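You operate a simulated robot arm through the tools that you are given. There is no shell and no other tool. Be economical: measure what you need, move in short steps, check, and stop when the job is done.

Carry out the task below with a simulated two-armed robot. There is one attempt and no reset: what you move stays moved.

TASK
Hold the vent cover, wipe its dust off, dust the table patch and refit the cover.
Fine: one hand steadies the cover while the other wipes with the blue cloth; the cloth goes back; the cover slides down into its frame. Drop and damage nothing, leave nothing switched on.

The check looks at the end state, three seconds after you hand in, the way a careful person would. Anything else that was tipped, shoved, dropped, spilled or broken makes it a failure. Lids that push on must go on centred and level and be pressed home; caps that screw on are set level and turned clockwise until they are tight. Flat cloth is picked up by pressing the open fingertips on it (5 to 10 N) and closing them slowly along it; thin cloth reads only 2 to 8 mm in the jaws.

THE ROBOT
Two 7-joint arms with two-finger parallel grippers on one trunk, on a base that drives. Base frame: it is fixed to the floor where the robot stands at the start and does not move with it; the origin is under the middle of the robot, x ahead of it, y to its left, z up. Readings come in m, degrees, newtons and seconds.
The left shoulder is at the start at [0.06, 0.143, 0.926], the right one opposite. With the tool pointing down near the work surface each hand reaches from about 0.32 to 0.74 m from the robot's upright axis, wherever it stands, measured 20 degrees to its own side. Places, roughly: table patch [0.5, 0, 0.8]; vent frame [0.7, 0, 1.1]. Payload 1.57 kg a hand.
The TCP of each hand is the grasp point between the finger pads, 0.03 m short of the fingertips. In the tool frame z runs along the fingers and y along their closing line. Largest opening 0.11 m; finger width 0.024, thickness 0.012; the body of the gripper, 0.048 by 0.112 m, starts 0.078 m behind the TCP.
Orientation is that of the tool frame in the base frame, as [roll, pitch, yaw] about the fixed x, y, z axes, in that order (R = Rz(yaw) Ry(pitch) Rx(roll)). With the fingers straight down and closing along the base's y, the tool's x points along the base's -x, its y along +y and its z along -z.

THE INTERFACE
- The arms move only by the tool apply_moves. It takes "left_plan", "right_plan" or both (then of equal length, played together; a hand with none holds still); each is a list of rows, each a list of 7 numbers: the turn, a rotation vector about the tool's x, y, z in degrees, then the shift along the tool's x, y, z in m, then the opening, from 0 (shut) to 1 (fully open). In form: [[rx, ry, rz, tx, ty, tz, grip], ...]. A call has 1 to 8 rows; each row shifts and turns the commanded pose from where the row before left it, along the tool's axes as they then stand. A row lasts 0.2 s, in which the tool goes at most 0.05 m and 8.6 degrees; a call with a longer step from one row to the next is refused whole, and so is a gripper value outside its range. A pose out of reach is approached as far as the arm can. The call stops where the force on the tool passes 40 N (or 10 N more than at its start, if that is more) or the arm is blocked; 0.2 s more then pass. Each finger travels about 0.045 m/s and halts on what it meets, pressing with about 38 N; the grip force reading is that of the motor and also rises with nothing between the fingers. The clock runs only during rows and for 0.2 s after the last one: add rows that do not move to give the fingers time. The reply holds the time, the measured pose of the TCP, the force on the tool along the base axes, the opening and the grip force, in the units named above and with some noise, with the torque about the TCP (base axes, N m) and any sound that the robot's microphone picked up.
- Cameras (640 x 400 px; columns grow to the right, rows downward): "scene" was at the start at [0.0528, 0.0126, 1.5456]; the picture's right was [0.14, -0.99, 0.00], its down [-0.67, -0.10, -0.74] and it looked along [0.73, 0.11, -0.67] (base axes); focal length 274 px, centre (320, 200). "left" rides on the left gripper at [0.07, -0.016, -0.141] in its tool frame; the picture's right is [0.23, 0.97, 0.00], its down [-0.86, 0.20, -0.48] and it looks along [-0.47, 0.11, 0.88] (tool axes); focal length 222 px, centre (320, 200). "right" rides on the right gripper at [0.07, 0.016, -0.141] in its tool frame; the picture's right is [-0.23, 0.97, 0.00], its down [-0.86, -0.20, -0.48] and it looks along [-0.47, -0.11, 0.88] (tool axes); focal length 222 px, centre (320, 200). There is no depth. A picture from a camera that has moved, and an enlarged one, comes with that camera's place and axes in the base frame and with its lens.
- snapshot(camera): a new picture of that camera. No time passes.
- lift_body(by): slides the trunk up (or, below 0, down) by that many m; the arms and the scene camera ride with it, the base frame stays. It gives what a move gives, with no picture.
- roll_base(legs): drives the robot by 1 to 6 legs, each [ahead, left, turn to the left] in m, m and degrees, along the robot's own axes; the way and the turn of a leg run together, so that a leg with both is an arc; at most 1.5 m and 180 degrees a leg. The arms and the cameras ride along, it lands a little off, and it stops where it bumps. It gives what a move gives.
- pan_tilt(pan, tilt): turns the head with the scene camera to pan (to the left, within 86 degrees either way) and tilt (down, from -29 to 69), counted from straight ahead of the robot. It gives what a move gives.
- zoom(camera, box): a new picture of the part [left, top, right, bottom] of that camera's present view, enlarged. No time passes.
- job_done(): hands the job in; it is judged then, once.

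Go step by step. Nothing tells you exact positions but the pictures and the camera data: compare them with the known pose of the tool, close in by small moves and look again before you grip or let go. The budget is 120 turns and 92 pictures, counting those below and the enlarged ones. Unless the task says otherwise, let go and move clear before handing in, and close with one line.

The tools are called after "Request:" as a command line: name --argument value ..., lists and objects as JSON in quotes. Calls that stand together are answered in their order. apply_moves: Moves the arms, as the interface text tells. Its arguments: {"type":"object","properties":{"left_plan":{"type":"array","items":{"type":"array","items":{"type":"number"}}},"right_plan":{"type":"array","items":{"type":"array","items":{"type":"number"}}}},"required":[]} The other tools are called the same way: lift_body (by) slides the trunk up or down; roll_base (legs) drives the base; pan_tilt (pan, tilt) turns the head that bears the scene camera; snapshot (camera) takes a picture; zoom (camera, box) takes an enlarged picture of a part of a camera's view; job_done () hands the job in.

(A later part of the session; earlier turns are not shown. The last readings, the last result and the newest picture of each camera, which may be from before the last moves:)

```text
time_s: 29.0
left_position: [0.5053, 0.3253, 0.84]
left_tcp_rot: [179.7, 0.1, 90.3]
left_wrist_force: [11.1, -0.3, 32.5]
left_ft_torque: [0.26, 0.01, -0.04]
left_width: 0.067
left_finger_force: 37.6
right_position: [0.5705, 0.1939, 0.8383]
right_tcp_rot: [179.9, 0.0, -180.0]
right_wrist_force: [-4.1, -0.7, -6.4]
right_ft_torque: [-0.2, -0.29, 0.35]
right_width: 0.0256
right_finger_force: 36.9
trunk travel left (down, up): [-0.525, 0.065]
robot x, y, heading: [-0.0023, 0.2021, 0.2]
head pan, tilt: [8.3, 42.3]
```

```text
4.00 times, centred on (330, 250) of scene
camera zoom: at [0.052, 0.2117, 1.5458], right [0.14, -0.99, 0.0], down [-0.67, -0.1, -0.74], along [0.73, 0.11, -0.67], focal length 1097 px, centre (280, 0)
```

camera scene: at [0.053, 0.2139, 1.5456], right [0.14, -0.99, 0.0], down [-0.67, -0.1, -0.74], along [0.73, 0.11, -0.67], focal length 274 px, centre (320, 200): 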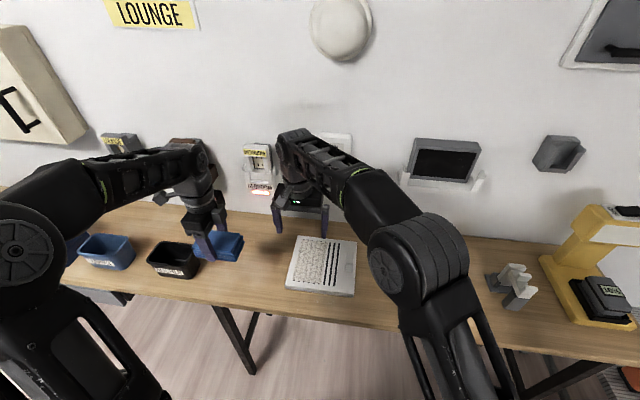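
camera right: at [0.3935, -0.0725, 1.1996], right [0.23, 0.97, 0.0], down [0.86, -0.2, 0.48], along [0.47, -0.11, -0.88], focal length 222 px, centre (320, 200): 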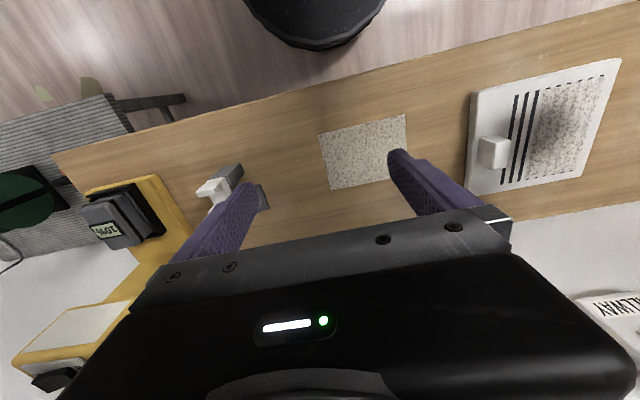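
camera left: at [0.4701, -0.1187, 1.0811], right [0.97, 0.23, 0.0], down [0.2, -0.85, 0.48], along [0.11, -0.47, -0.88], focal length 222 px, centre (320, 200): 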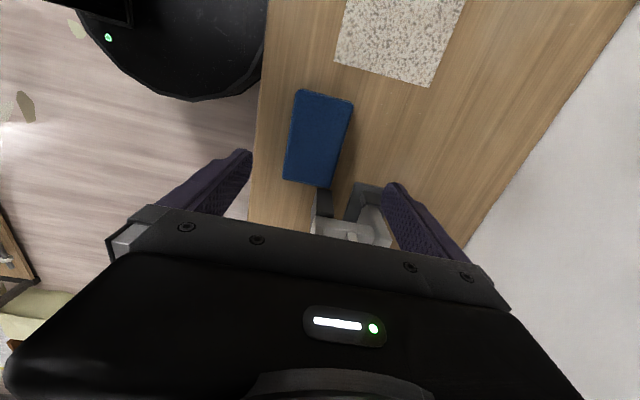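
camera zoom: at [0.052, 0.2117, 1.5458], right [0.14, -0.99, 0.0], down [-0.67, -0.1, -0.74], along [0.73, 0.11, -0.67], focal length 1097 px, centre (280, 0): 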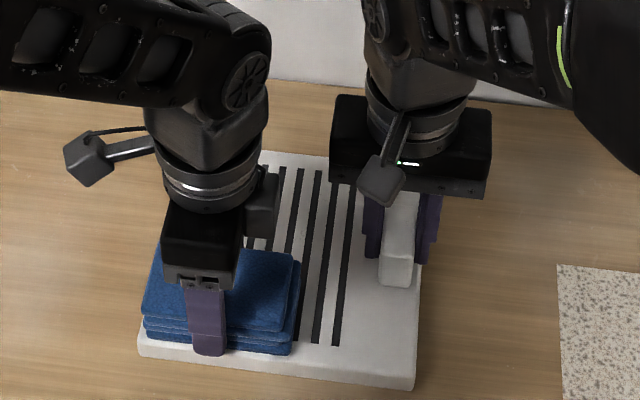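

Lift the cloth off and check the cover.

Request:
apply_moves --left_plan '[[0, 0, 0, 0, 0.0, -0.01, 0.46], [0, 0, 0, 0, 0, -0.04, 0.46], [0, 0, 0, 0, 0, -0.045, 0.46], [0, 0, 0, 0.04, 0, -0.02, 0.46], [0, 0, 0, 0.04, 0, 0, 0.46], [0, 0, 0, 0.04, 0, 0, 0.46], [0, 0, 0, 0, 0, 0, 0.46]]'

Request:
zoom --camera "scene" --box '[250, 200, 410, 300]'

```text
time_s: 30.6
left_position: [0.5032, 0.4446, 0.9535]
left_tcp_rot: [-180.0, 0.0, 90.3]
left_wrist_force: [0.4, 0.4, 0.2]
left_ft_torque: [0.02, 0.01, -0.01]
left_width: 0.0669
left_finger_force: 37.8
right_position: [0.5726, 0.1936, 0.8386]
right_tcp_rot: [179.9, 0.0, -180.0]
right_wrist_force: [0.6, 0.3, 1.6]
right_ft_torque: [-0.16, 0.37, -0.07]
right_width: 0.0254
right_finger_force: 37.2
trunk travel left (down, up): [-0.525, 0.065]
robot x, y, heading: [0.003, 0.1993, 0.2]
head pan, tilt: [8.3, 42.3]
```

```text
4.00 times, centred on (330, 250) of scene
camera zoom: at [0.0528, 0.2125, 1.5456], right [0.14, -0.99, 0.0], down [-0.67, -0.1, -0.74], along [0.73, 0.11, -0.67], focal length 1097 px, centre (280, 0)
```

zoom: 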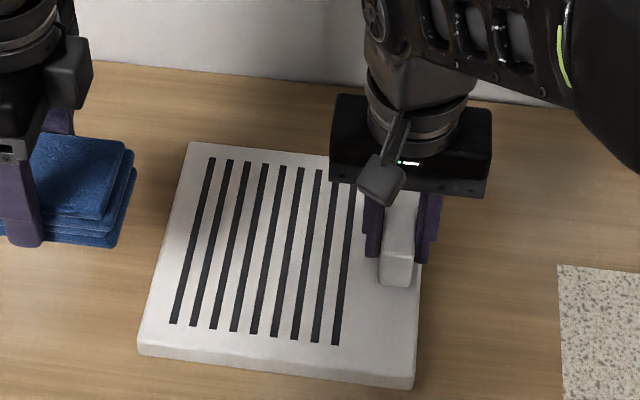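

Cover is clean. Release the handle, retract the right hand up, then drive back 0.2 m to the right for the patch.

Request:
apply_moves --right_plan '[[0, 0, 0, 0, 0, 0, 0.3], [0, 0, 0, 0, 0, 0, 0.5], [0, 0, 0, 0, 0, 0, 0.6], [0, 0, 0, 0, 0, -0.02, 0.6], [0, 0, 0, 0, 0, -0.045, 0.6], [0, 0, 0, 0, 0, -0.045, 0.6], [0, 0, 0, 0.02, -0.03, -0.03, 0.6], [0, 0, 0, 0.03, -0.03, -0.02, 0.6]]'

Request:
apply_moves --right_plan '[[0, 0, 0, 0.03, -0.035, 0, 0.6], [0, 0, 0, 0.03, -0.035, 0, 0.6], [0, 0, 0, 0.02, -0.04, 0, 0.6], [0, 0, 0, 0, -0.045, 0, 0.6], [0, 0, 0, 0, -0.045, 0, 0.6], [0, 0, 0, 0, -0.045, 0, 0.6], [0, 0, 0, 0, -0.045, 0, 0.6], [0, 0, 0, 0, -0.045, 0, 0.6]]'

Request:
roll_base --legs '[[0, -0.2, 0]]'

Request:
snapshot --camera "scene"

```text
time_s: 32.4
left_position: [0.5023, 0.4435, 0.9525]
left_tcp_rot: [180.0, 0.0, 90.3]
left_wrist_force: [0.2, 0.6, -0.5]
left_ft_torque: [-0.03, 0.01, 0.03]
left_width: 0.0667
left_finger_force: 37.7
right_position: [0.5214, 0.1314, 0.999]
right_tcp_rot: [-179.9, 0.0, 180.0]
right_wrist_force: [0.3, 0.2, -0.4]
right_ft_torque: [0.03, -0.01, -0.01]
right_width: 0.0658
right_finger_force: 0.0
trunk travel left (down, up): [-0.525, 0.065]
robot x, y, heading: [-0.0002, 0.2002, -0.1]
head pan, tilt: [8.3, 42.3]
```

```text
time_s: 34.2
left_position: [0.5042, 0.4429, 0.9531]
left_tcp_rot: [179.9, 0.0, 90.2]
left_wrist_force: [-0.2, 0.9, -1.0]
left_ft_torque: [0.02, 0.01, 0.0]
left_width: 0.0666
left_finger_force: 38.2
right_position: [0.4409, -0.203, 0.9991]
right_tcp_rot: [180.0, 0.0, -180.0]
right_wrist_force: [-0.5, 0.7, -0.2]
right_ft_torque: [0.0, 0.04, -0.01]
right_width: 0.0658
right_finger_force: 0.1
trunk travel left (down, up): [-0.525, 0.065]
robot x, y, heading: [0.0005, 0.1959, -0.1]
head pan, tilt: [8.3, 42.3]
```

```text
time_s: 35.8
left_position: [0.5034, 0.2435, 0.9532]
left_tcp_rot: [180.0, -0.1, 90.4]
left_wrist_force: [-0.7, -0.3, 0.1]
left_ft_torque: [0.0, 0.0, 0.03]
left_width: 0.0668
left_finger_force: 38.5
right_position: [0.441, -0.4037, 0.9988]
right_tcp_rot: [179.9, 0.0, -179.9]
right_wrist_force: [0.9, 0.0, -0.5]
right_ft_torque: [0.02, -0.01, 0.01]
right_width: 0.0659
right_finger_force: 0.1
trunk travel left (down, up): [-0.525, 0.065]
robot x, y, heading: [-0.0013, -0.0009, -0.2]
head pan, tilt: [8.3, 42.3]
```

```text
55 pictures are left
camera scene: at [0.053, 0.0097, 1.5456], right [0.15, -0.99, 0.0], down [-0.67, -0.1, -0.74], along [0.73, 0.11, -0.67], focal length 274 px, centre (320, 200)
```

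scene: 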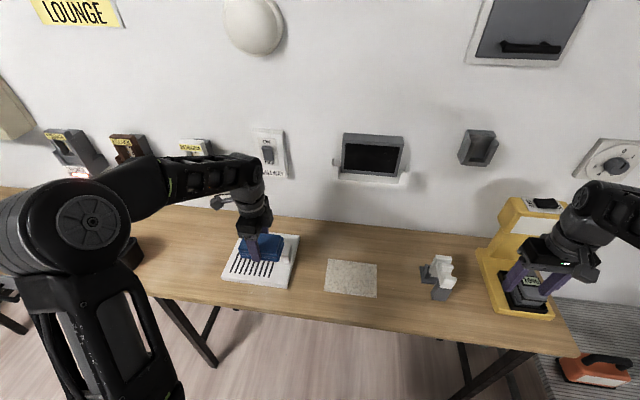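

Now carry the cloth over the patch (x 0.48–0.60, y -0.097–0.061), first pass at its left part.

Request:
apply_moves --left_plan '[[0, 0, 0, -0.0437, 0, 0, 0.46], [0, 0, 0, -0.0437, 0, 0, 0.46], [0, 0, 0, -0.0437, 0, 0, 0.46], [0, 0, 0, -0.0437, 0, 0, 0.46], [0, 0, 0, -0.0437, 0, 0.01, 0.46], [0, 0, 0, 0, -0.004, 0.045, 0.46], [0, 0, 0, 0, 0, 0.045, 0.46], [0, 0, 0, 0, 0, 0.025, 0.46]]'

Request:
apply_moves --left_plan '[[0, 0, 0, 0, 0, 0.005, 0.46], [0, 0, 0, 0, 0, 0.003, 0.46], [0, 0, 0, 0, 0, 0, 0.46]]'

```text
time_s: 37.6
left_position: [0.5022, 0.0251, 0.8273]
left_tcp_rot: [180.0, 0.0, 90.5]
left_wrist_force: [-0.2, -0.5, -0.5]
left_ft_torque: [-0.02, 0.0, 0.0]
left_width: 0.0668
left_finger_force: 38.2
right_position: [0.4409, -0.4035, 0.9991]
right_tcp_rot: [-179.9, 0.0, -179.9]
right_wrist_force: [0.6, -0.1, 0.4]
right_ft_torque: [0.03, -0.02, -0.02]
right_width: 0.066
right_finger_force: 0.1
trunk travel left (down, up): [-0.525, 0.065]
robot x, y, heading: [-0.0019, 0.0022, -0.0]
head pan, tilt: [8.3, 42.3]
```

```text
time_s: 38.4
left_position: [0.501, 0.0251, 0.8198]
left_tcp_rot: [-179.9, 0.1, 90.5]
left_wrist_force: [0.5, -0.4, -1.0]
left_ft_torque: [-0.01, -0.01, 0.02]
left_width: 0.0667
left_finger_force: 37.7
right_position: [0.4422, -0.4037, 0.9986]
right_tcp_rot: [180.0, 0.0, -179.9]
right_wrist_force: [-0.9, 0.6, -0.2]
right_ft_torque: [-0.02, -0.01, 0.03]
right_width: 0.0659
right_finger_force: 0.0
trunk travel left (down, up): [-0.525, 0.065]
robot x, y, heading: [0.0005, -0.0008, 0.0]
head pan, tilt: [8.3, 42.3]
```

Request:
apply_moves --left_plan '[[0, 0, 0, 0, 0, 0.0015, 0.46], [0, 0, 0, 0, 0, 0.0015, 0.46], [0, 0, 0, 0, 0, 0, 0.46]]'

```text
time_s: 39.2
left_position: [0.5008, 0.0253, 0.818]
left_tcp_rot: [179.9, 0.0, 90.4]
left_wrist_force: [0.6, 0.6, 8.9]
left_ft_torque: [0.16, 0.19, 0.01]
left_width: 0.0666
left_finger_force: 38.4
right_position: [0.4421, -0.4031, 0.9981]
right_tcp_rot: [179.9, -0.1, -180.0]
right_wrist_force: [-0.6, 0.0, 0.1]
right_ft_torque: [-0.01, 0.02, 0.01]
right_width: 0.0659
right_finger_force: 0.1
trunk travel left (down, up): [-0.525, 0.065]
robot x, y, heading: [-0.0037, -0.0047, 0.1]
head pan, tilt: [8.3, 42.3]
```

Contact at 9 N. Press slightly more and stroke out along x, then shift and stroke back over the other half.

Request:
apply_moves --left_plan '[[0, 0, 0, 0, 0, 0.001, 0.46], [0, 0, 0, 0, 0.02, 0, 0.46], [0, 0, 0, 0, 0.022, 0, 0.46], [0, 0, 0, 0, 0.022, 0, 0.46], [0, 0, 0, 0, 0.021, 0, 0.46], [0, 0, 0, 0, 0, 0, 0.46]]'

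Request:
apply_moves --left_plan '[[0, 0, 0, -0.025, 0, 0, 0.46], [0, 0, 0, -0.025, 0, 0, 0.46], [0, 0, 0, -0.03, 0, 0, 0.46], [0, 0, 0, 0, -0.021, 0, 0.46], [0, 0, 0, 0, -0.022, 0, 0.46], [0, 0, 0, 0, -0.022, 0, 0.46], [0, 0, 0, 0, -0.022, 0, 0.46], [0, 0, 0, 0, 0, 0, 0.46]]'

Request:
zoom --camera "scene" --box '[300, 220, 460, 320]'

```text
time_s: 40.6
left_position: [0.5854, 0.0264, 0.8179]
left_tcp_rot: [179.9, 0.0, 90.2]
left_wrist_force: [-8.6, -0.2, 19.3]
left_ft_torque: [-0.08, 0.4, 0.01]
left_width: 0.0669
left_finger_force: 37.4
right_position: [0.4397, -0.4038, 1.0008]
right_tcp_rot: [180.0, 0.1, -179.9]
right_wrist_force: [0.2, -0.6, 0.5]
right_ft_torque: [0.01, 0.0, 0.0]
right_width: 0.0658
right_finger_force: 0.1
trunk travel left (down, up): [-0.525, 0.065]
robot x, y, heading: [-0.0026, -0.0024, 0.2]
head pan, tilt: [8.3, 42.3]
```

```text
time_s: 42.4
left_position: [0.499, -0.0556, 0.8186]
left_tcp_rot: [179.7, 0.1, 90.4]
left_wrist_force: [9.0, -2.2, 20.2]
left_ft_torque: [0.02, -0.13, 0.02]
left_width: 0.0664
left_finger_force: 37.9
right_position: [0.4417, -0.4021, 0.9984]
right_tcp_rot: [179.9, 0.0, -179.9]
right_wrist_force: [0.0, 1.0, -0.4]
right_ft_torque: [0.03, 0.02, 0.0]
right_width: 0.0659
right_finger_force: 0.1
trunk travel left (down, up): [-0.525, 0.065]
robot x, y, heading: [0.0001, -0.0012, 0.1]
head pan, tilt: [8.3, 42.3]
```

```text
4.00 times, centred on (380, 270) of scene
camera zoom: at [0.0522, 0.0111, 1.5457], right [0.15, -0.99, 0.0], down [-0.66, -0.1, -0.74], along [0.73, 0.11, -0.67], focal length 1097 px, centre (80, -80)
```

zoom: 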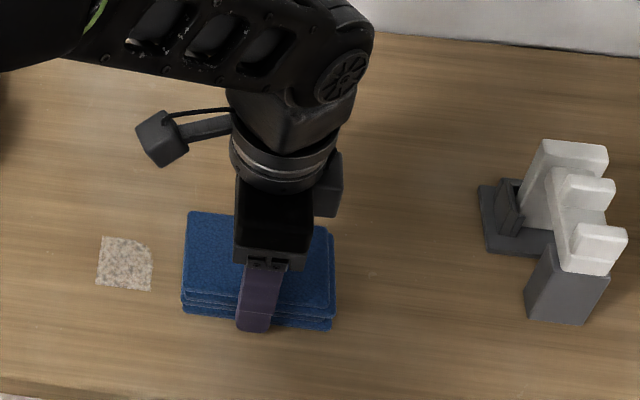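

Only the starting corner remains (initial pressure too low). Slide back over it with this pressure.

Request:
apply_moves --left_plan '[[0, 0, 0, 0.027, 0, 0, 0.46], [0, 0, 0, 0.027, 0, 0, 0.46], [0, 0, 0, 0.027, 0, 0, 0.46], [0, 0, 0, 0, 0.02, 0, 0.46], [0, 0, 0, 0, 0.02, 0, 0.46], [0, 0, 0, 0, 0, -0.01, 0.46], [0, 0, 0, -0.02, 0, -0.04, 0.46], [0, 0, 0, -0.04, 0, -0.03, 0.46]]'

Request:
apply_moves --left_plan '[[0, 0, 0, -0.04, -0.01, -0.02, 0.46], [0, 0, 0, -0.04, -0.016, 0, 0.46], [0, 0, 0, -0.04, -0.016, 0, 0.46], [0, 0, 0, -0.033, -0.018, 0, 0.46], [0, 0, 0, 0, 0, 0, 0.46], [0, 0, 0, 0, 0, 0, 0.46]]'

Request:
zoom --camera "scene" --box '[300, 220, 460, 320]'

```text
time_s: 44.2
left_position: [0.5387, -0.0339, 0.8949]
left_tcp_rot: [-179.9, -0.1, 90.4]
left_wrist_force: [0.0, -0.8, -0.3]
left_ft_torque: [0.0, 0.02, 0.0]
left_width: 0.0668
left_finger_force: 37.9
right_position: [0.443, -0.4022, 0.9989]
right_tcp_rot: [-180.0, 0.0, -179.9]
right_wrist_force: [0.0, 0.1, 0.3]
right_ft_torque: [-0.01, -0.01, 0.02]
right_width: 0.0658
right_finger_force: 0.1
trunk travel left (down, up): [-0.525, 0.065]
robot x, y, heading: [0.0026, -0.0032, -0.0]
head pan, tilt: [8.3, 42.3]
```

```text
time_s: 45.6
left_position: [0.4789, -0.1877, 0.9157]
left_tcp_rot: [180.0, 0.0, 90.4]
left_wrist_force: [-0.2, -0.7, -1.4]
left_ft_torque: [0.0, -0.03, -0.02]
left_width: 0.0667
left_finger_force: 38.0
right_position: [0.4426, -0.4045, 0.9973]
right_tcp_rot: [180.0, 0.0, -179.9]
right_wrist_force: [-0.6, 0.9, -0.1]
right_ft_torque: [-0.02, -0.02, 0.02]
right_width: 0.0657
right_finger_force: 0.0
trunk travel left (down, up): [-0.525, 0.065]
robot x, y, heading: [-0.0008, -0.0025, 0.2]
head pan, tilt: [8.3, 42.3]
```

```text
4.00 times, centred on (380, 270) of scene
camera zoom: at [0.0529, 0.0109, 1.5456], right [0.15, -0.99, 0.0], down [-0.67, -0.1, -0.74], along [0.73, 0.11, -0.67], focal length 1097 px, centre (80, -80)
```

zoom: 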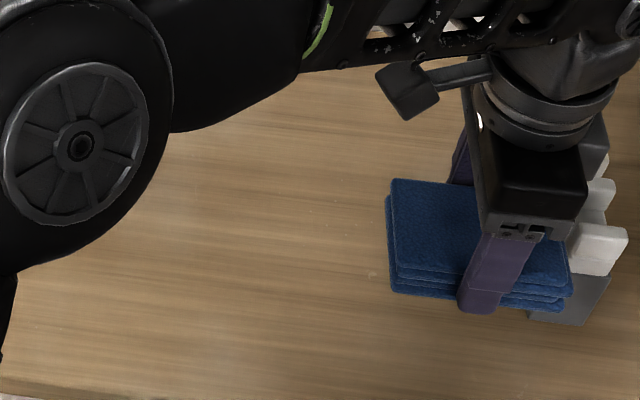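

I'll check the hidden patch corner with the left camera before putting the cloth down.

Request:
snapshot --camera "left"

```text
52 pictures are left
camera left: at [0.4642, -0.1183, 1.0566], right [0.97, 0.23, 0.0], down [0.21, -0.85, 0.48], along [0.11, -0.47, -0.88], focal length 222 px, centre (320, 200)
```

left: 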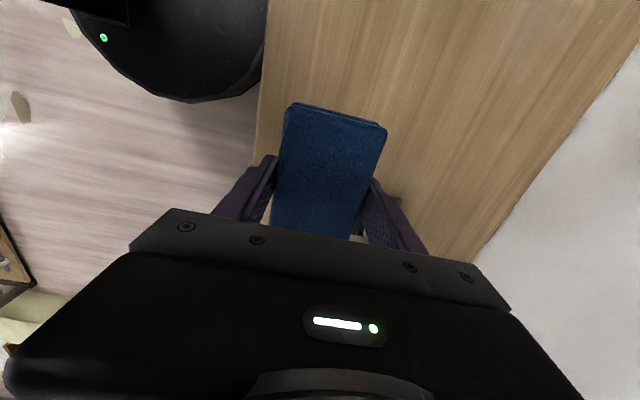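

Request:
snapshot --camera "right"

```text
51 pictures are left
camera right: at [0.3723, -0.3868, 1.1395], right [0.23, 0.97, 0.0], down [0.86, -0.2, 0.48], along [0.47, -0.11, -0.88], focal length 222 px, centre (320, 200)
```

right: 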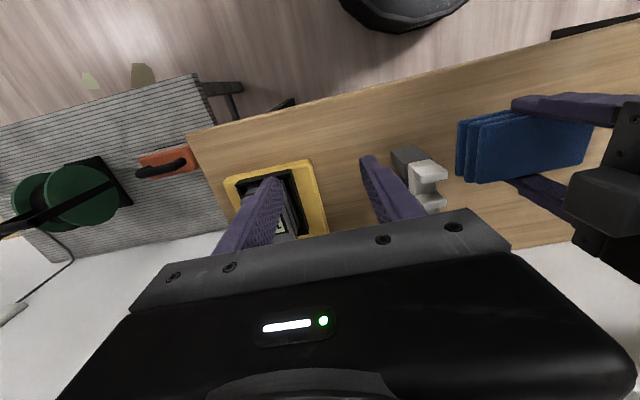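

Not visible from here; briefly back the left hand off to inspect the patch.

Request:
apply_moves --left_plan '[[0, 0, 0, 0.045, 0, -0.02, 0.46], [0, 0, 0, 0.045, 0, -0.02, 0.46], [0, 0, 0, 0.045, 0, -0.02, 0.46], [0, 0, 0, 0.045, 0, -0.02, 0.46], [0, 0, 0, 0.02, 0, 0, 0.46], [0, 0, 0, 0, 0, 0, 0.46]]'

Request:
snapshot --camera "left"

```text
time_s: 47.0
left_position: [0.4794, 0.0137, 0.9955]
left_tcp_rot: [179.9, 0.0, 90.4]
left_wrist_force: [-0.3, 0.1, -0.3]
left_ft_torque: [-0.01, 0.01, 0.0]
left_width: 0.0666
left_finger_force: 38.7
right_position: [0.4434, -0.4019, 0.9977]
right_tcp_rot: [180.0, 0.1, -179.9]
right_wrist_force: [0.7, -0.9, -1.2]
right_ft_torque: [0.03, -0.01, 0.04]
right_width: 0.0661
right_finger_force: 0.0
trunk travel left (down, up): [-0.525, 0.065]
robot x, y, heading: [0.0011, 0.0005, 0.2]
head pan, tilt: [8.3, 42.3]
```

```text
50 pictures are left
camera left: at [0.4629, 0.083, 1.1367], right [0.97, 0.23, 0.0], down [0.21, -0.85, 0.48], along [0.11, -0.47, -0.88], focal length 222 px, centre (320, 200)
```

left: 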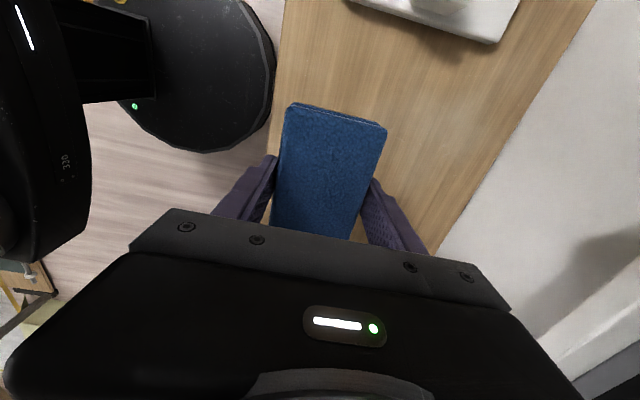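

Patch is clean. Return the cloth to its original spot.

Request:
apply_moves --left_plan '[[0, 0, 0, -0.045, 0.002, 0, 0.46], [0, 0, 0, -0.045, 0, 0.01, 0.46], [0, 0, 0, -0.045, 0, 0.01, 0.46], [0, 0, 0, -0.045, 0, 0.01, 0.46], [0, 0, 0, -0.019, 0, 0.04, 0.46], [0, 0, 0, 0, 0, 0.045, 0.46], [0, 0, 0, 0, 0, 0.04, 0.46], [0, 0, 0, 0, 0, 0.01, 0.46]]'

Request:
apply_moves --left_plan '[[0, 0, 0, 0, 0, 0.006, 0.46], [0, 0, 0, 0, 0, 0.004, 0.46], [0, 0, 0, 0, 0, 0, 0.46]]'

Request:
zoom --camera "scene" --box '[350, 220, 470, 320]'

```text
time_s: 48.8
left_position: [0.4817, -0.1861, 0.8308]
left_tcp_rot: [179.9, 0.0, 90.4]
left_wrist_force: [0.6, -0.3, -0.2]
left_ft_torque: [0.03, 0.03, -0.04]
left_width: 0.0669
left_finger_force: 38.2
right_position: [0.442, -0.4036, 0.9983]
right_tcp_rot: [-180.0, 0.0, -179.9]
right_wrist_force: [-0.4, -0.2, 0.2]
right_ft_torque: [-0.01, 0.0, 0.0]
right_width: 0.0662
right_finger_force: 0.0
trunk travel left (down, up): [-0.525, 0.065]
robot x, y, heading: [-0.0009, 0.0022, 0.2]
head pan, tilt: [8.3, 42.3]
```

```text
time_s: 49.6
left_position: [0.4821, -0.1863, 0.8201]
left_tcp_rot: [180.0, 0.0, 90.3]
left_wrist_force: [0.1, -0.2, -0.6]
left_ft_torque: [-0.01, 0.03, -0.02]
left_width: 0.0669
left_finger_force: 38.0
right_position: [0.4428, -0.4028, 0.9988]
right_tcp_rot: [-179.9, 0.0, -179.9]
right_wrist_force: [0.3, -0.6, -0.4]
right_ft_torque: [-0.03, -0.03, -0.02]
right_width: 0.0663
right_finger_force: 0.1
trunk travel left (down, up): [-0.525, 0.065]
robot x, y, heading: [-0.0, -0.0034, -0.0]
head pan, tilt: [8.3, 42.3]
```

```text
4.00 times, centred on (410, 270) of scene
camera zoom: at [0.053, 0.011, 1.5456], right [0.15, -0.99, 0.0], down [-0.67, -0.1, -0.74], along [0.73, 0.11, -0.67], focal length 1097 px, centre (-40, -80)
```

zoom: 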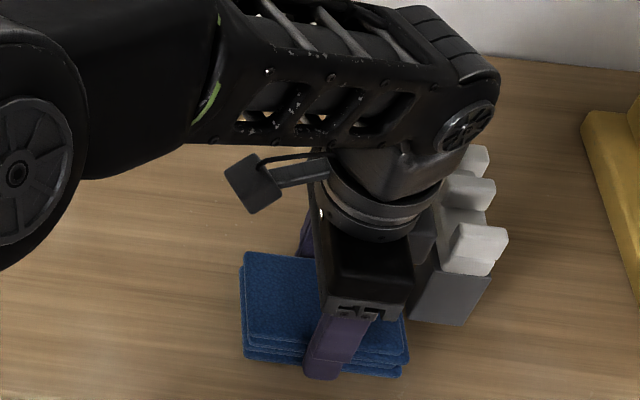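

Touch it down the last millimetre, release, and retract up and to the left.

Request:
apply_moves --left_plan '[[0, 0, 0, 0, 0, 0.0015, 0.46], [0, 0, 0, 0, 0, 0, 0.6], [0, 0, 0, 0, 0, 0, 0.75], [0, 0, 0, 0, 0, 0, 0.9], [0, 0, 0, 0, 0, 0, 1], [0, 0, 0, 0, 0, -0.02, 1], [0, 0, 0, 0, 0, -0.045, 1], [0, 0, 0, 0, 0, -0.045, 1]]'

Request:
apply_moves --left_plan '[[0, 0, 0, 0.03, 0, -0.035, 1], [0, 0, 0, 0.045, 0, -0.02, 1], [0, 0, 0, 0.045, 0, 0, 1], [0, 0, 0, 0.045, 0, 0, 1], [0, 0, 0, 0.045, 0, 0, 1], [0, 0, 0, 0.045, 0, 0, 1], [0, 0, 0, 0.045, -0.01, 0, 1], [0, 0, 0, 0.045, -0.01, 0, 1]]'

Request:
apply_moves --left_plan '[[0, 0, 0, 0.045, -0.01, 0, 1], [0, 0, 0, 0.045, -0.01, 0, 1], [0, 0, 0, 0.045, -0.01, 0, 1], [0, 0, 0, 0.045, -0.01, 0, 1], [0, 0, 0, 0.045, 0, 0, 1], [0, 0, 0, 0, 0, 0, 1]]'

Request:
snapshot --camera "scene"

```text
time_s: 51.4
left_position: [0.4819, -0.1854, 0.9293]
left_tcp_rot: [180.0, 0.1, 90.4]
left_wrist_force: [0.2, 1.0, 0.5]
left_ft_torque: [0.0, 0.01, -0.01]
left_width: 0.11
left_finger_force: 0.1
right_position: [0.4419, -0.4028, 0.999]
right_tcp_rot: [179.9, 0.1, -179.9]
right_wrist_force: [0.3, 0.1, -0.6]
right_ft_torque: [-0.01, -0.01, -0.02]
right_width: 0.0659
right_finger_force: 0.0
trunk travel left (down, up): [-0.525, 0.065]
robot x, y, heading: [-0.0024, -0.001, -0.3]
head pan, tilt: [8.3, 42.3]
```

```text
time_s: 53.2
left_position: [0.4576, 0.1598, 0.984]
left_tcp_rot: [-180.0, 0.0, 90.5]
left_wrist_force: [0.3, 0.8, 0.5]
left_ft_torque: [0.0, 0.0, -0.02]
left_width: 0.1101
left_finger_force: 0.1
right_position: [0.4418, -0.4034, 0.9999]
right_tcp_rot: [180.0, 0.0, -180.0]
right_wrist_force: [-0.4, 0.0, -0.3]
right_ft_torque: [0.02, -0.01, 0.0]
right_width: 0.0661
right_finger_force: 0.1
trunk travel left (down, up): [-0.525, 0.065]
robot x, y, heading: [-0.0014, -0.0024, -0.1]
head pan, tilt: [8.3, 42.3]
```

```text
time_s: 54.6
left_position: [0.4179, 0.3823, 0.9836]
left_tcp_rot: [180.0, 0.0, 90.3]
left_wrist_force: [0.4, -0.4, -0.4]
left_ft_torque: [0.05, -0.01, -0.01]
left_width: 0.11
left_finger_force: 0.1
right_position: [0.4421, -0.4033, 0.9995]
right_tcp_rot: [179.9, -0.1, -179.9]
right_wrist_force: [0.5, 0.3, 0.5]
right_ft_torque: [-0.01, 0.01, 0.01]
right_width: 0.066
right_finger_force: 0.1
trunk travel left (down, up): [-0.525, 0.065]
robot x, y, heading: [0.0033, 0.0021, 0.5]
head pan, tilt: [8.3, 42.3]
```

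```text
48 pictures are left
camera scene: at [0.0528, 0.0107, 1.5456], right [0.15, -0.99, 0.0], down [-0.67, -0.1, -0.74], along [0.73, 0.11, -0.67], focal length 274 px, centre (320, 200)
```

scene: 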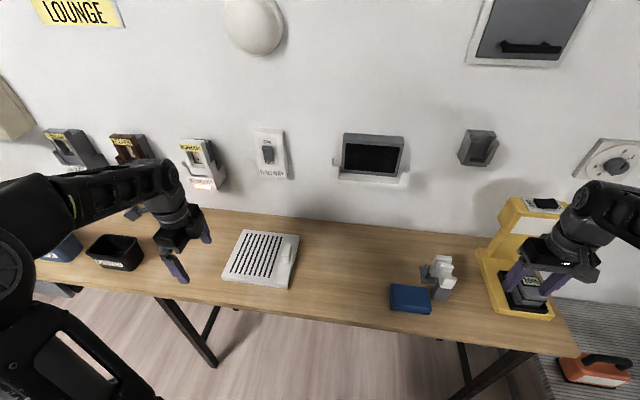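

Cloth is back in place and table is clean. Now measure the frame precisely.

Request:
zoom --camera "scene" --box '[320, 120, 424, 200]'

Request:
roll_base --legs '[[0, 0.2, 0]]'

Request:
zoom --camera "scene" --box '[390, 120, 504, 200]'

```text
5.00 times, centred on (372, 160) of scene
camera zoom: at [0.0528, 0.0107, 1.5456], right [0.15, -0.99, 0.0], down [-0.67, -0.1, -0.74], along [0.73, 0.11, -0.67], focal length 1371 px, centre (60, 400)
```

zoom: 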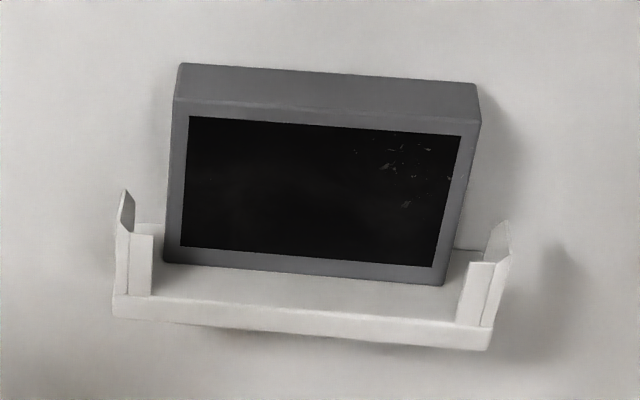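

```text
time_s: 56.2
left_position: [0.4163, 0.5859, 0.9838]
left_tcp_rot: [179.9, 0.1, 90.5]
left_wrist_force: [0.2, 1.1, -0.2]
left_ft_torque: [-0.02, -0.01, 0.01]
left_width: 0.11
left_finger_force: 0.0
right_position: [0.442, -0.1983, 0.9988]
right_tcp_rot: [179.9, 0.0, -179.8]
right_wrist_force: [-0.1, 0.2, 0.0]
right_ft_torque: [-0.05, -0.02, 0.02]
right_width: 0.0664
right_finger_force: 0.0
trunk travel left (down, up): [-0.525, 0.065]
robot x, y, heading: [-0.0045, 0.2014, 0.1]
head pan, tilt: [8.3, 42.3]
```

```text
5.00 times, centred on (447, 160) of scene
camera zoom: at [0.0524, 0.215, 1.5456], right [0.15, -0.99, 0.0], down [-0.67, -0.1, -0.74], along [0.73, 0.11, -0.67], focal length 1371 px, centre (-315, 400)
```

zoom: 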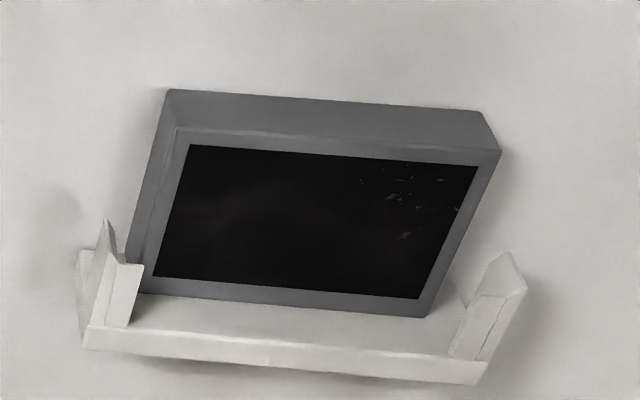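

Frame: box face at x≈0.727; channel centre y≈-0.0365, floor z≈1.04, front flanges at x≈0.70 up to z≈1.09; the cover's handle edge should end up on top. Now return the right hand to the handle.

Request:
apply_moves --right_plan '[[0, 0, 0, -0.016, 0.045, 0, 0.7], [0, 0, 0, -0.016, 0.045, 0, 0.7], [0, 0, 0, -0.016, 0.045, 0, 0.7], [0, 0, 0, -0.016, 0.045, 0, 0.7], [0, 0, 0, -0.016, 0.045, 0, 0.7], [0, 0, 0, -0.016, 0.045, 0, 0.7], [0, 0, 0, -0.016, 0.045, 0, 0.7], [0, 0, 0, -0.016, 0.045, 0, 0.7]]'

Request:
apply_moves --right_plan '[[0, 0, 0, 0, 0.032, 0, 0.7], [0, 0, 0, 0, 0, 0.04, 0.7], [0, 0, 0, 0, 0, 0.04, 0.7], [0, 0, 0, 0, 0, 0.02, 0.7], [0, 0, 0, 0, 0, 0, 0.7]]'

Request:
zoom --camera "right" --box '[160, 60, 480, 260]'

```text
time_s: 58.0
left_position: [0.4176, 0.5857, 0.9835]
left_tcp_rot: [-180.0, 0.0, 90.4]
left_wrist_force: [-0.1, 0.2, -1.0]
left_ft_torque: [-0.05, 0.0, -0.03]
left_width: 0.1101
left_finger_force: 0.1
right_position: [0.5683, 0.1626, 0.9983]
right_tcp_rot: [180.0, 0.0, -179.8]
right_wrist_force: [0.1, 0.0, 0.2]
right_ft_torque: [-0.01, -0.01, 0.05]
right_width: 0.0772
right_finger_force: 0.1
trunk travel left (down, up): [-0.525, 0.065]
robot x, y, heading: [-0.0004, 0.203, 0.1]
head pan, tilt: [8.3, 42.3]
```

```text
time_s: 59.2
left_position: [0.4164, 0.5862, 0.9856]
left_tcp_rot: [-179.9, 0.0, 90.5]
left_wrist_force: [-0.3, -0.2, 0.0]
left_ft_torque: [-0.01, 0.01, 0.04]
left_width: 0.11
left_finger_force: 0.0
right_position: [0.5693, 0.1946, 0.8995]
right_tcp_rot: [180.0, 0.0, -179.8]
right_wrist_force: [0.6, 0.1, 0.2]
right_ft_torque: [0.0, -0.01, -0.01]
right_width: 0.0769
right_finger_force: 0.0
trunk travel left (down, up): [-0.525, 0.065]
robot x, y, heading: [-0.0006, 0.1994, -0.0]
head pan, tilt: [8.3, 42.3]
```

```text
2.00 times, centred on (320, 160) of right
camera zoom: at [0.4989, 0.2098, 1.0406], right [0.22, 0.97, 0.0], down [0.86, -0.2, 0.48], along [0.47, -0.11, -0.88], focal length 444 px, centre (320, 280)
```

zoom: 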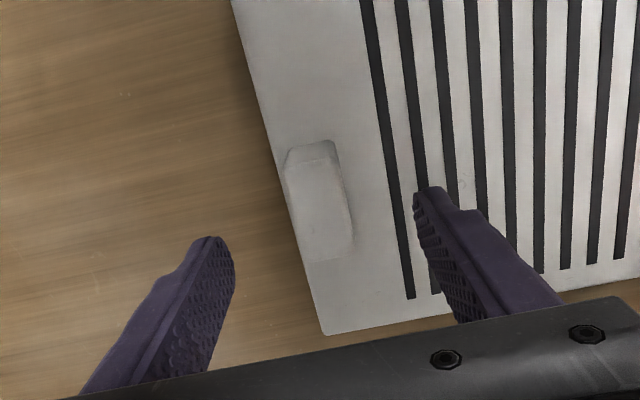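

Aligned. Lower, close on the handle.

Request:
apply_moves --right_plan '[[0, 0, 0, -0.002, 0, 0.03, 0.7], [0, 0, 0, 0, 0, 0.022, 0.7], [0, 0, 0, 0, 0, 0.009, 0.7], [0, 0, 0, 0, 0, 0, 0.55], [0, 0, 0, 0, 0, 0, 0.4], [0, 0, 0, 0, 0, 0, 0.28], [0, 0, 0, 0, 0, 0, 0.2], [0, 0, 0, 0, 0, 0, 0.1]]'

Request:
apply_moves --right_plan '[[0, 0, 0, 0, 0, 0, 0.05], [0, 0, 0, 0, 0, 0, 0.05], [0, 0, 0, 0, 0, 0, 0.05], [0, 0, 0, 0, 0, -0.01, 0.05], [0, 0, 0, 0, 0, -0.02, 0.05], [0, 0, 0, 0, 0, -0.02, 0.05], [0, 0, 0, 0, 0, 0, 0.05]]'

Request:
zoom --camera "scene" --box '[250, 190, 420, 310]'

```text
time_s: 61.0
left_position: [0.4165, 0.5858, 0.9839]
left_tcp_rot: [180.0, 0.1, 90.5]
left_wrist_force: [0.3, -0.2, 0.7]
left_ft_torque: [-0.02, -0.04, -0.03]
left_width: 0.11
left_finger_force: 0.0
right_position: [0.5703, 0.1933, 0.8391]
right_tcp_rot: [180.0, 0.1, -179.8]
right_wrist_force: [-0.3, 0.0, -0.5]
right_ft_torque: [-0.01, -0.02, -0.04]
right_width: 0.0255
right_finger_force: 27.1
trunk travel left (down, up): [-0.525, 0.065]
robot x, y, heading: [0.0002, 0.2021, 0.1]
head pan, tilt: [8.3, 42.3]
```

```text
time_s: 62.6
left_position: [0.4163, 0.5847, 0.9844]
left_tcp_rot: [180.0, 0.1, 90.5]
left_wrist_force: [0.2, 0.6, 0.5]
left_ft_torque: [-0.01, 0.02, 0.01]
left_width: 0.11
left_finger_force: 0.1
right_position: [0.5702, 0.1917, 0.888]
right_tcp_rot: [-180.0, 0.0, -179.8]
right_wrist_force: [0.2, -0.3, -1.4]
right_ft_torque: [-0.14, 0.02, -0.02]
right_width: 0.0258
right_finger_force: 36.8
trunk travel left (down, up): [-0.525, 0.065]
robot x, y, heading: [0.002, 0.2003, 0.2]
head pan, tilt: [8.3, 42.3]
```

```text
3.33 times, centred on (335, 250) of scene
camera zoom: at [0.0527, 0.2136, 1.5456], right [0.15, -0.99, 0.0], down [-0.67, -0.1, -0.74], along [0.73, 0.11, -0.67], focal length 914 px, centre (270, 33)
```

zoom: 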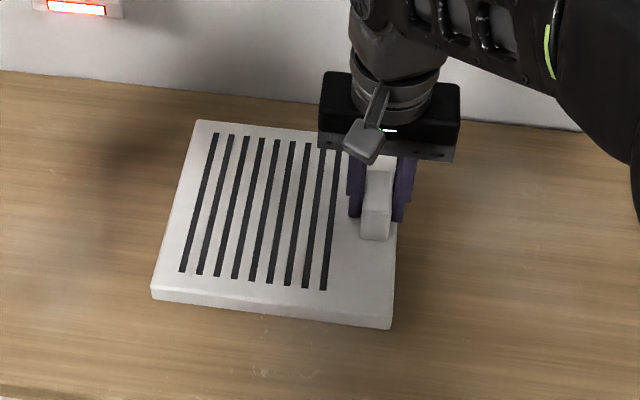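

Lifted level and light. Raise and pull back from the wall.

Request:
apply_moves --right_plan '[[0, 0, 0, 0.01, 0, -0.04, 0.05], [0, 0, 0, 0.02, -0.01, -0.04, 0.05], [0, 0, 0, 0.02, -0.01, -0.04, 0.05], [0, 0, 0, 0.02, -0.01, -0.04, 0.05], [0, 0, 0, 0.02, -0.01, -0.04, 0.05], [0, 0, 0, 0.02, -0.01, -0.04, 0.05], [0, 0, 0, 0.02, -0.01, -0.03, 0.05], [0, 0, 0, 0, 0, 0, 0.05]]'

Request:
apply_moves --right_plan '[[4.62, -4.62, -4.62, 0, 0, 0, 0.05], [4.62, -4.62, -4.62, 0, 0, 0, 0.05], [4.62, -4.62, -4.62, 0, 0, 0, 0.05], [4.62, -4.62, -4.62, 0, 0, 0, 0.05], [4.62, -4.62, -4.62, 0, 0, 0, 0.05], [0, 0, 0, 0, 0, 0, 0.05]]'

Request:
snapshot --camera "scene"

```text
time_s: 64.4
left_position: [0.4168, 0.5848, 0.9846]
left_tcp_rot: [180.0, 0.0, 90.4]
left_wrist_force: [0.7, -0.4, -0.1]
left_ft_torque: [-0.01, 0.04, 0.0]
left_width: 0.1096
left_finger_force: 0.1
right_position: [0.4717, 0.1492, 1.1021]
right_tcp_rot: [-179.8, -0.4, -179.8]
right_wrist_force: [0.6, 0.4, -1.8]
right_ft_torque: [-0.09, -0.01, 0.01]
right_width: 0.0257
right_finger_force: 37.4
right hand out of reach, approached as far as the arm can: row 6, 7
trunk travel left (down, up): [-0.525, 0.065]
robot x, y, heading: [-0.0002, 0.1996, 0.1]
head pan, tilt: [8.3, 42.3]
```

```text
time_s: 65.8
left_position: [0.4169, 0.5859, 0.9846]
left_tcp_rot: [180.0, 0.0, 90.5]
left_wrist_force: [-1.2, 1.2, 0.1]
left_ft_torque: [0.03, 0.0, -0.01]
left_width: 0.1101
left_finger_force: 0.1
right_position: [0.4714, 0.1491, 1.1022]
right_tcp_rot: [-151.8, 17.1, -151.7]
right_wrist_force: [0.3, 0.2, -2.0]
right_ft_torque: [-0.09, -0.03, -0.02]
right_width: 0.0256
right_finger_force: 36.7
trunk travel left (down, up): [-0.525, 0.065]
robot x, y, heading: [0.0018, 0.202, 0.4]
head pan, tilt: [8.3, 42.3]
```

```text
43 pictures are left
camera scene: at [0.0527, 0.2136, 1.5456], right [0.15, -0.99, 0.0], down [-0.67, -0.1, -0.74], along [0.73, 0.11, -0.67], focal length 274 px, centre (320, 200)
```

scene: 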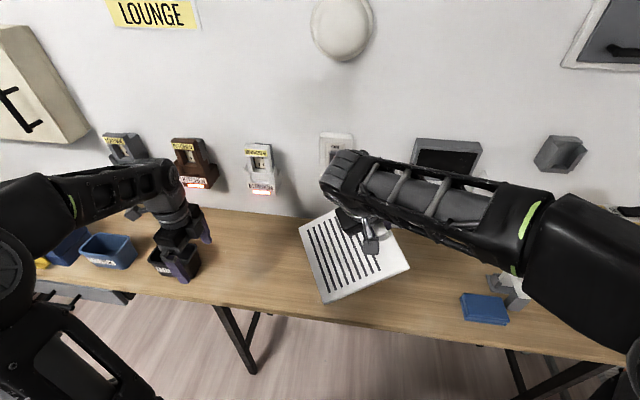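

The tilt goes the intended way (face turning to me, far end down). Continue the rotation.

Request:
apply_moves --right_plan '[[4.62, -4.62, -4.62, 0, 0, 0, 0.05], [4.62, -4.62, -4.62, 0, 0, 0, 0.05], [4.62, -4.62, -4.62, 0, 0, 0, 0.05], [4.62, -4.62, -4.62, 0, 0, 0, 0.05], [4.62, -4.62, -4.62, 0, 0, 0, 0.05], [0, 0, 0, 0, 0, 0, 0.05]]'

Request:
apply_moves --right_plan '[[4.62, -4.62, -4.62, 0, 0, 0, 0.05], [4.62, -4.62, -4.62, 0, 0, 0, 0.05], [4.62, -4.62, -4.62, 0, 0, 0, 0.05], [4.62, -4.62, -4.62, 0, 0, 0, 0.05], [4.62, -4.62, -4.62, 0, 0, 0, 0.05], [0, 0, 0, 0, 0, 0, 0.05]]'

Request:
snapshot --camera "scene"

```text
time_s: 67.2
left_position: [0.4164, 0.5848, 0.9855]
left_tcp_rot: [-180.0, -0.1, 90.6]
left_wrist_force: [0.7, 0.8, 0.0]
left_ft_torque: [-0.02, 0.0, 0.0]
left_width: 0.1099
left_finger_force: 0.1
right_position: [0.4712, 0.1482, 1.102]
right_tcp_rot: [-117.9, 17.0, -117.7]
right_wrist_force: [1.3, 0.0, -2.6]
right_ft_torque: [-0.05, 0.04, 0.03]
right_width: 0.0255
right_finger_force: 37.0
trunk travel left (down, up): [-0.525, 0.065]
robot x, y, heading: [0.0015, 0.2007, 0.4]
head pan, tilt: [8.3, 42.3]
```

```text
time_s: 68.6
left_position: [0.4171, 0.5838, 0.9851]
left_tcp_rot: [-179.9, 0.0, 90.5]
left_wrist_force: [0.1, -0.3, 0.6]
left_ft_torque: [0.0, -0.01, 0.02]
left_width: 0.11
left_finger_force: 0.1
right_position: [0.4946, 0.1695, 1.1069]
right_tcp_rot: [-90.1, -0.1, -89.9]
right_wrist_force: [-1.2, -0.2, -0.9]
right_ft_torque: [-0.01, 0.07, 0.0]
right_width: 0.0258
right_finger_force: 36.9
right hand out of reach, approached as far as the arm can: row 4, 5
trunk travel left (down, up): [-0.525, 0.065]
robot x, y, heading: [-0.0006, 0.2004, 0.5]
head pan, tilt: [8.3, 42.3]
```

```text
42 pictures are left
camera scene: at [0.0523, 0.2136, 1.5456], right [0.15, -0.99, 0.0], down [-0.67, -0.1, -0.74], along [0.73, 0.11, -0.67], focal length 274 px, centre (320, 200)
```

scene: 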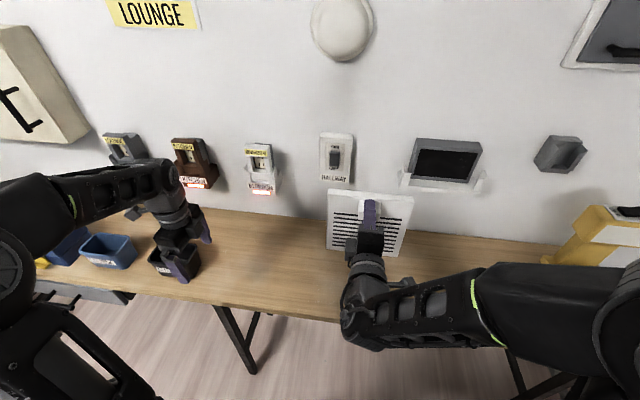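

Cover is upright, handle on top, tool exactly forward. Drive back to the right and raise the cover.

Request:
roll_base --legs '[[0, -0.2, 0]]'

Request:
apply_moves --right_plan '[[0, 0, 0, 0, -0.035, 0.01, 0.05], [0, 0, 0, 0, -0.035, 0.01, 0.05], [0, 0, 0, 0, -0.035, 0.005, 0.05], [0, 0, 0, 0, -0.035, 0, 0.05], [0, 0, 0, 0, -0.035, 0, 0.05], [0, 0, 0, 0, -0.03, 0, 0.05], [0, 0, 0, 0, 0, 0, 0.05]]'

Request:
snapshot --camera "scene"

```text
time_s: 70.2
left_position: [0.4177, 0.3835, 0.9839]
left_tcp_rot: [-179.9, -0.1, 90.6]
left_wrist_force: [0.5, 0.9, -0.1]
left_ft_torque: [0.04, 0.05, 0.02]
left_width: 0.1101
left_finger_force: 0.1
right_position: [0.4961, -0.0307, 1.1056]
right_tcp_rot: [-90.0, 0.0, -89.8]
right_wrist_force: [-0.7, -0.2, -1.9]
right_ft_torque: [0.01, 0.05, 0.02]
right_width: 0.0259
right_finger_force: 36.9
trunk travel left (down, up): [-0.525, 0.065]
robot x, y, heading: [0.0012, 0.0027, 0.3]
head pan, tilt: [8.3, 42.3]
```

```text
time_s: 71.8
left_position: [0.4175, 0.3831, 0.9848]
left_tcp_rot: [-180.0, -0.1, 90.5]
left_wrist_force: [0.2, 0.4, -0.1]
left_ft_torque: [0.01, 0.02, 0.0]
left_width: 0.1099
left_finger_force: 0.1
right_position: [0.5213, -0.0315, 1.3114]
right_tcp_rot: [-90.1, -0.1, -89.9]
right_wrist_force: [0.1, -0.6, -1.8]
right_ft_torque: [0.03, 0.06, 0.0]
right_width: 0.0257
right_finger_force: 36.5
trunk travel left (down, up): [-0.525, 0.065]
robot x, y, heading: [-0.0032, -0.0011, 0.5]
head pan, tilt: [8.3, 42.3]
```

```text
41 pictures are left
camera scene: at [0.0534, 0.0128, 1.5456], right [0.15, -0.99, 0.0], down [-0.67, -0.1, -0.74], along [0.73, 0.11, -0.67], focal length 274 px, centre (320, 200)
```

scene: 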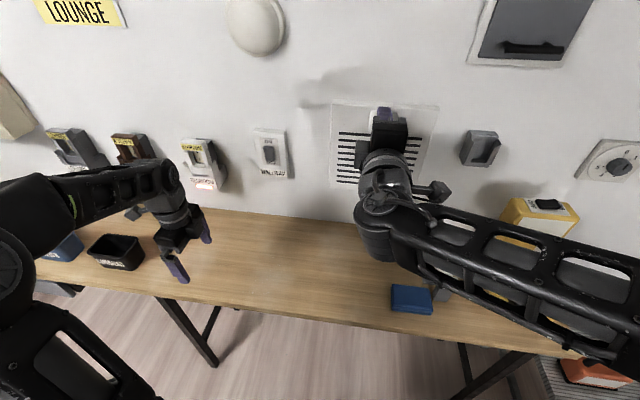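

Before insertion I'll turn the left hand into a side viewer of the frame.

Request:
apply_moves --left_plan '[[-8.5, 0, 0, 0, 0.01, 0, 1], [-8.5, 0, 0, 0, 0.01, 0, 1], [-8.5, 0, 0, 0, 0.015, 0, 1], [-8.5, 0, 0, 0, 0.015, 0, 1], [-8.5, 0, 0, 0, 0.015, 0, 1], [-8.5, 0, 0, 0, 0.015, 0.01, 1], [-8.5, 0, 0, 0, 0.02, 0.01, 1], [-8.5, 0, 0, 0, 0.02, 0.01, 1]]'

Request:
apply_moves --left_plan '[[-8, -3, 0, 0, 0.01, 0, 1], [-7, -4, 0, 0, 0.01, 0, 1], [-7, -4, 0, 0, 0, 0, 1], [0, -8, 0, -0.01, 0, 0, 1], [0, -8, 0, -0.01, 0, 0, 1], [0, -8, 0, -0.01, 0, 0, 1], [0, -8, 0, -0.01, 0, 0, 1], [0, 0, 0, 0, 0, 0, 1]]'

Request:
snapshot --camera "left"

```text
time_s: 73.6
left_position: [0.5344, 0.3873, 1.0294]
left_tcp_rot: [111.8, 0.0, 90.6]
left_wrist_force: [-0.5, 1.2, 0.0]
left_ft_torque: [0.0, 0.01, 0.02]
left_width: 0.11
left_finger_force: 0.0
right_position: [0.5216, -0.0302, 1.3112]
right_tcp_rot: [-90.0, 0.0, -89.9]
right_wrist_force: [0.4, 0.5, -1.3]
right_ft_torque: [0.0, 0.06, -0.04]
right_width: 0.0257
right_finger_force: 36.5
trunk travel left (down, up): [-0.525, 0.065]
robot x, y, heading: [-0.0003, -0.0009, 0.2]
head pan, tilt: [8.3, 42.3]
```

```text
time_s: 75.4
left_position: [0.5255, 0.349, 1.0498]
left_tcp_rot: [88.8, 1.5, 47.7]
left_wrist_force: [-0.4, -0.1, 0.2]
left_ft_torque: [-0.01, 0.02, 0.02]
left_width: 0.11
left_finger_force: 0.0
right_position: [0.5197, -0.03, 1.3104]
right_tcp_rot: [-90.0, -0.1, -89.8]
right_wrist_force: [0.3, -0.4, -1.0]
right_ft_torque: [-0.01, 0.07, -0.01]
right_width: 0.0256
right_finger_force: 36.8
trunk travel left (down, up): [-0.525, 0.065]
robot x, y, heading: [0.0012, -0.0019, 0.4]
head pan, tilt: [8.3, 42.3]
```

```text
40 pictures are left
camera left: at [0.4687, 0.4951, 1.0285], right [0.16, 0.2, 0.97], down [-0.93, -0.3, 0.21], along [0.34, -0.93, 0.14], focal length 222 px, centre (320, 200)
```

left: 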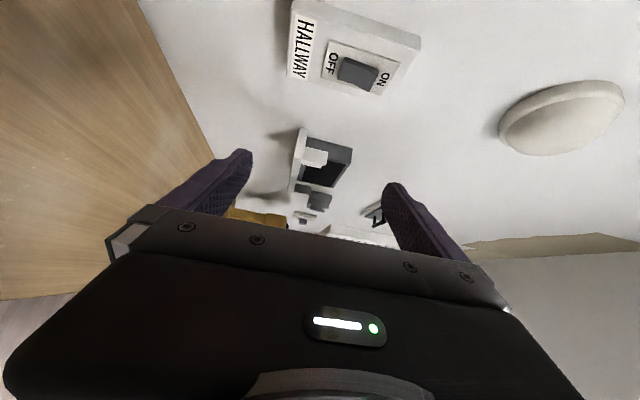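

The left camera sees the frame from its side. Zoom on it.

Request:
zoom --camera "left" --box '[260, 100, 420, 240]'

```text
2.86 times, centred on (340, 170) of left
camera zoom: at [0.4687, 0.4951, 1.0285], right [0.16, 0.2, 0.97], down [-0.93, -0.3, 0.21], along [0.34, -0.93, 0.14], focal length 635 px, centre (263, 286)
```

zoom: 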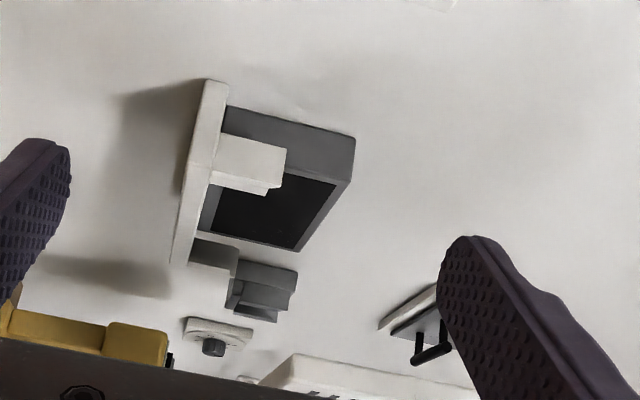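

Flange front confirmed at x≈0.698, z top≈1.09. Advance the cover to just short of the box face, above the guides.

Request:
apply_moves --right_plan '[[0, 0, 0, 0.0065, 0, 0.03, 0.05], [0, 0, 0, 0, 0, 0.04, 0.05], [0, 0, 0, 0, 0, 0.035, 0.05], [0, 0, 0, 0, 0, 0.025, 0.05], [0, 0, 0, 0, 0, 0, 0.05], [0, 0, 0, 0, 0, 0, 0.05]]'

Request:
zoom --camera "left" --box '[260, 100, 420, 240]'

Request:
zoom --camera "scene" --box '[310, 80, 470, 200]'

```text
time_s: 76.8
left_position: [0.5267, 0.3497, 1.0497]
left_tcp_rot: [88.8, 1.5, 47.8]
left_wrist_force: [0.2, 0.6, -0.9]
left_ft_torque: [-0.02, -0.01, 0.01]
left_width: 0.1102
left_finger_force: 0.0
right_position: [0.6506, -0.0375, 1.31]
right_tcp_rot: [-90.0, 0.0, -89.9]
right_wrist_force: [-0.1, 0.4, -1.2]
right_ft_torque: [0.01, 0.08, 0.0]
right_width: 0.0256
right_finger_force: 36.8
trunk travel left (down, up): [-0.525, 0.065]
robot x, y, heading: [0.0017, -0.0036, 0.3]
head pan, tilt: [8.3, 42.3]
```

```text
2.86 times, centred on (340, 170) of left
camera zoom: at [0.4689, 0.4951, 1.0283], right [0.15, 0.2, 0.97], down [-0.93, -0.3, 0.21], along [0.34, -0.93, 0.14], focal length 635 px, centre (263, 286)
```

zoom: 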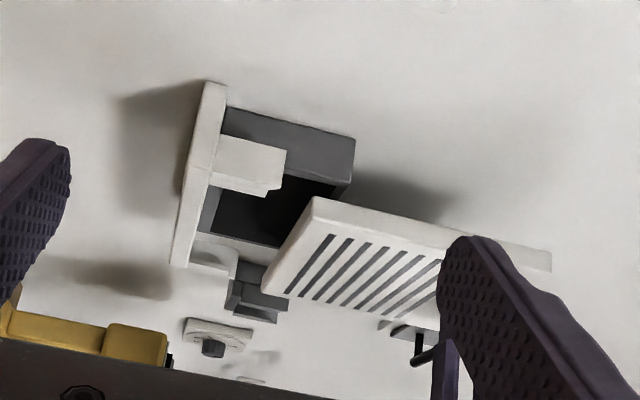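

```text
3.33 times, centred on (390, 140) of scene
camera zoom: at [0.0535, 0.0129, 1.5456], right [0.15, -0.99, 0.0], down [-0.67, -0.1, -0.74], along [0.73, 0.11, -0.67], focal length 914 px, centre (87, 400)
```

zoom: 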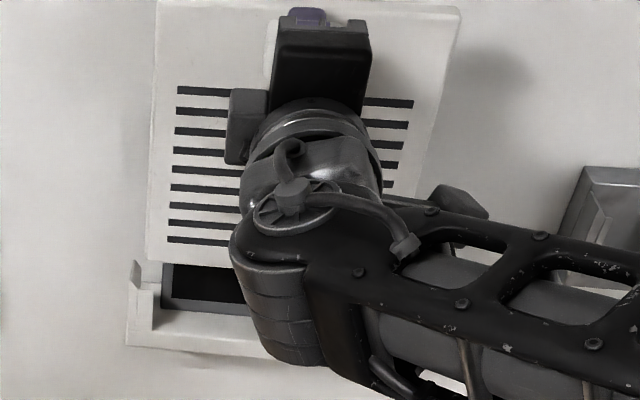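

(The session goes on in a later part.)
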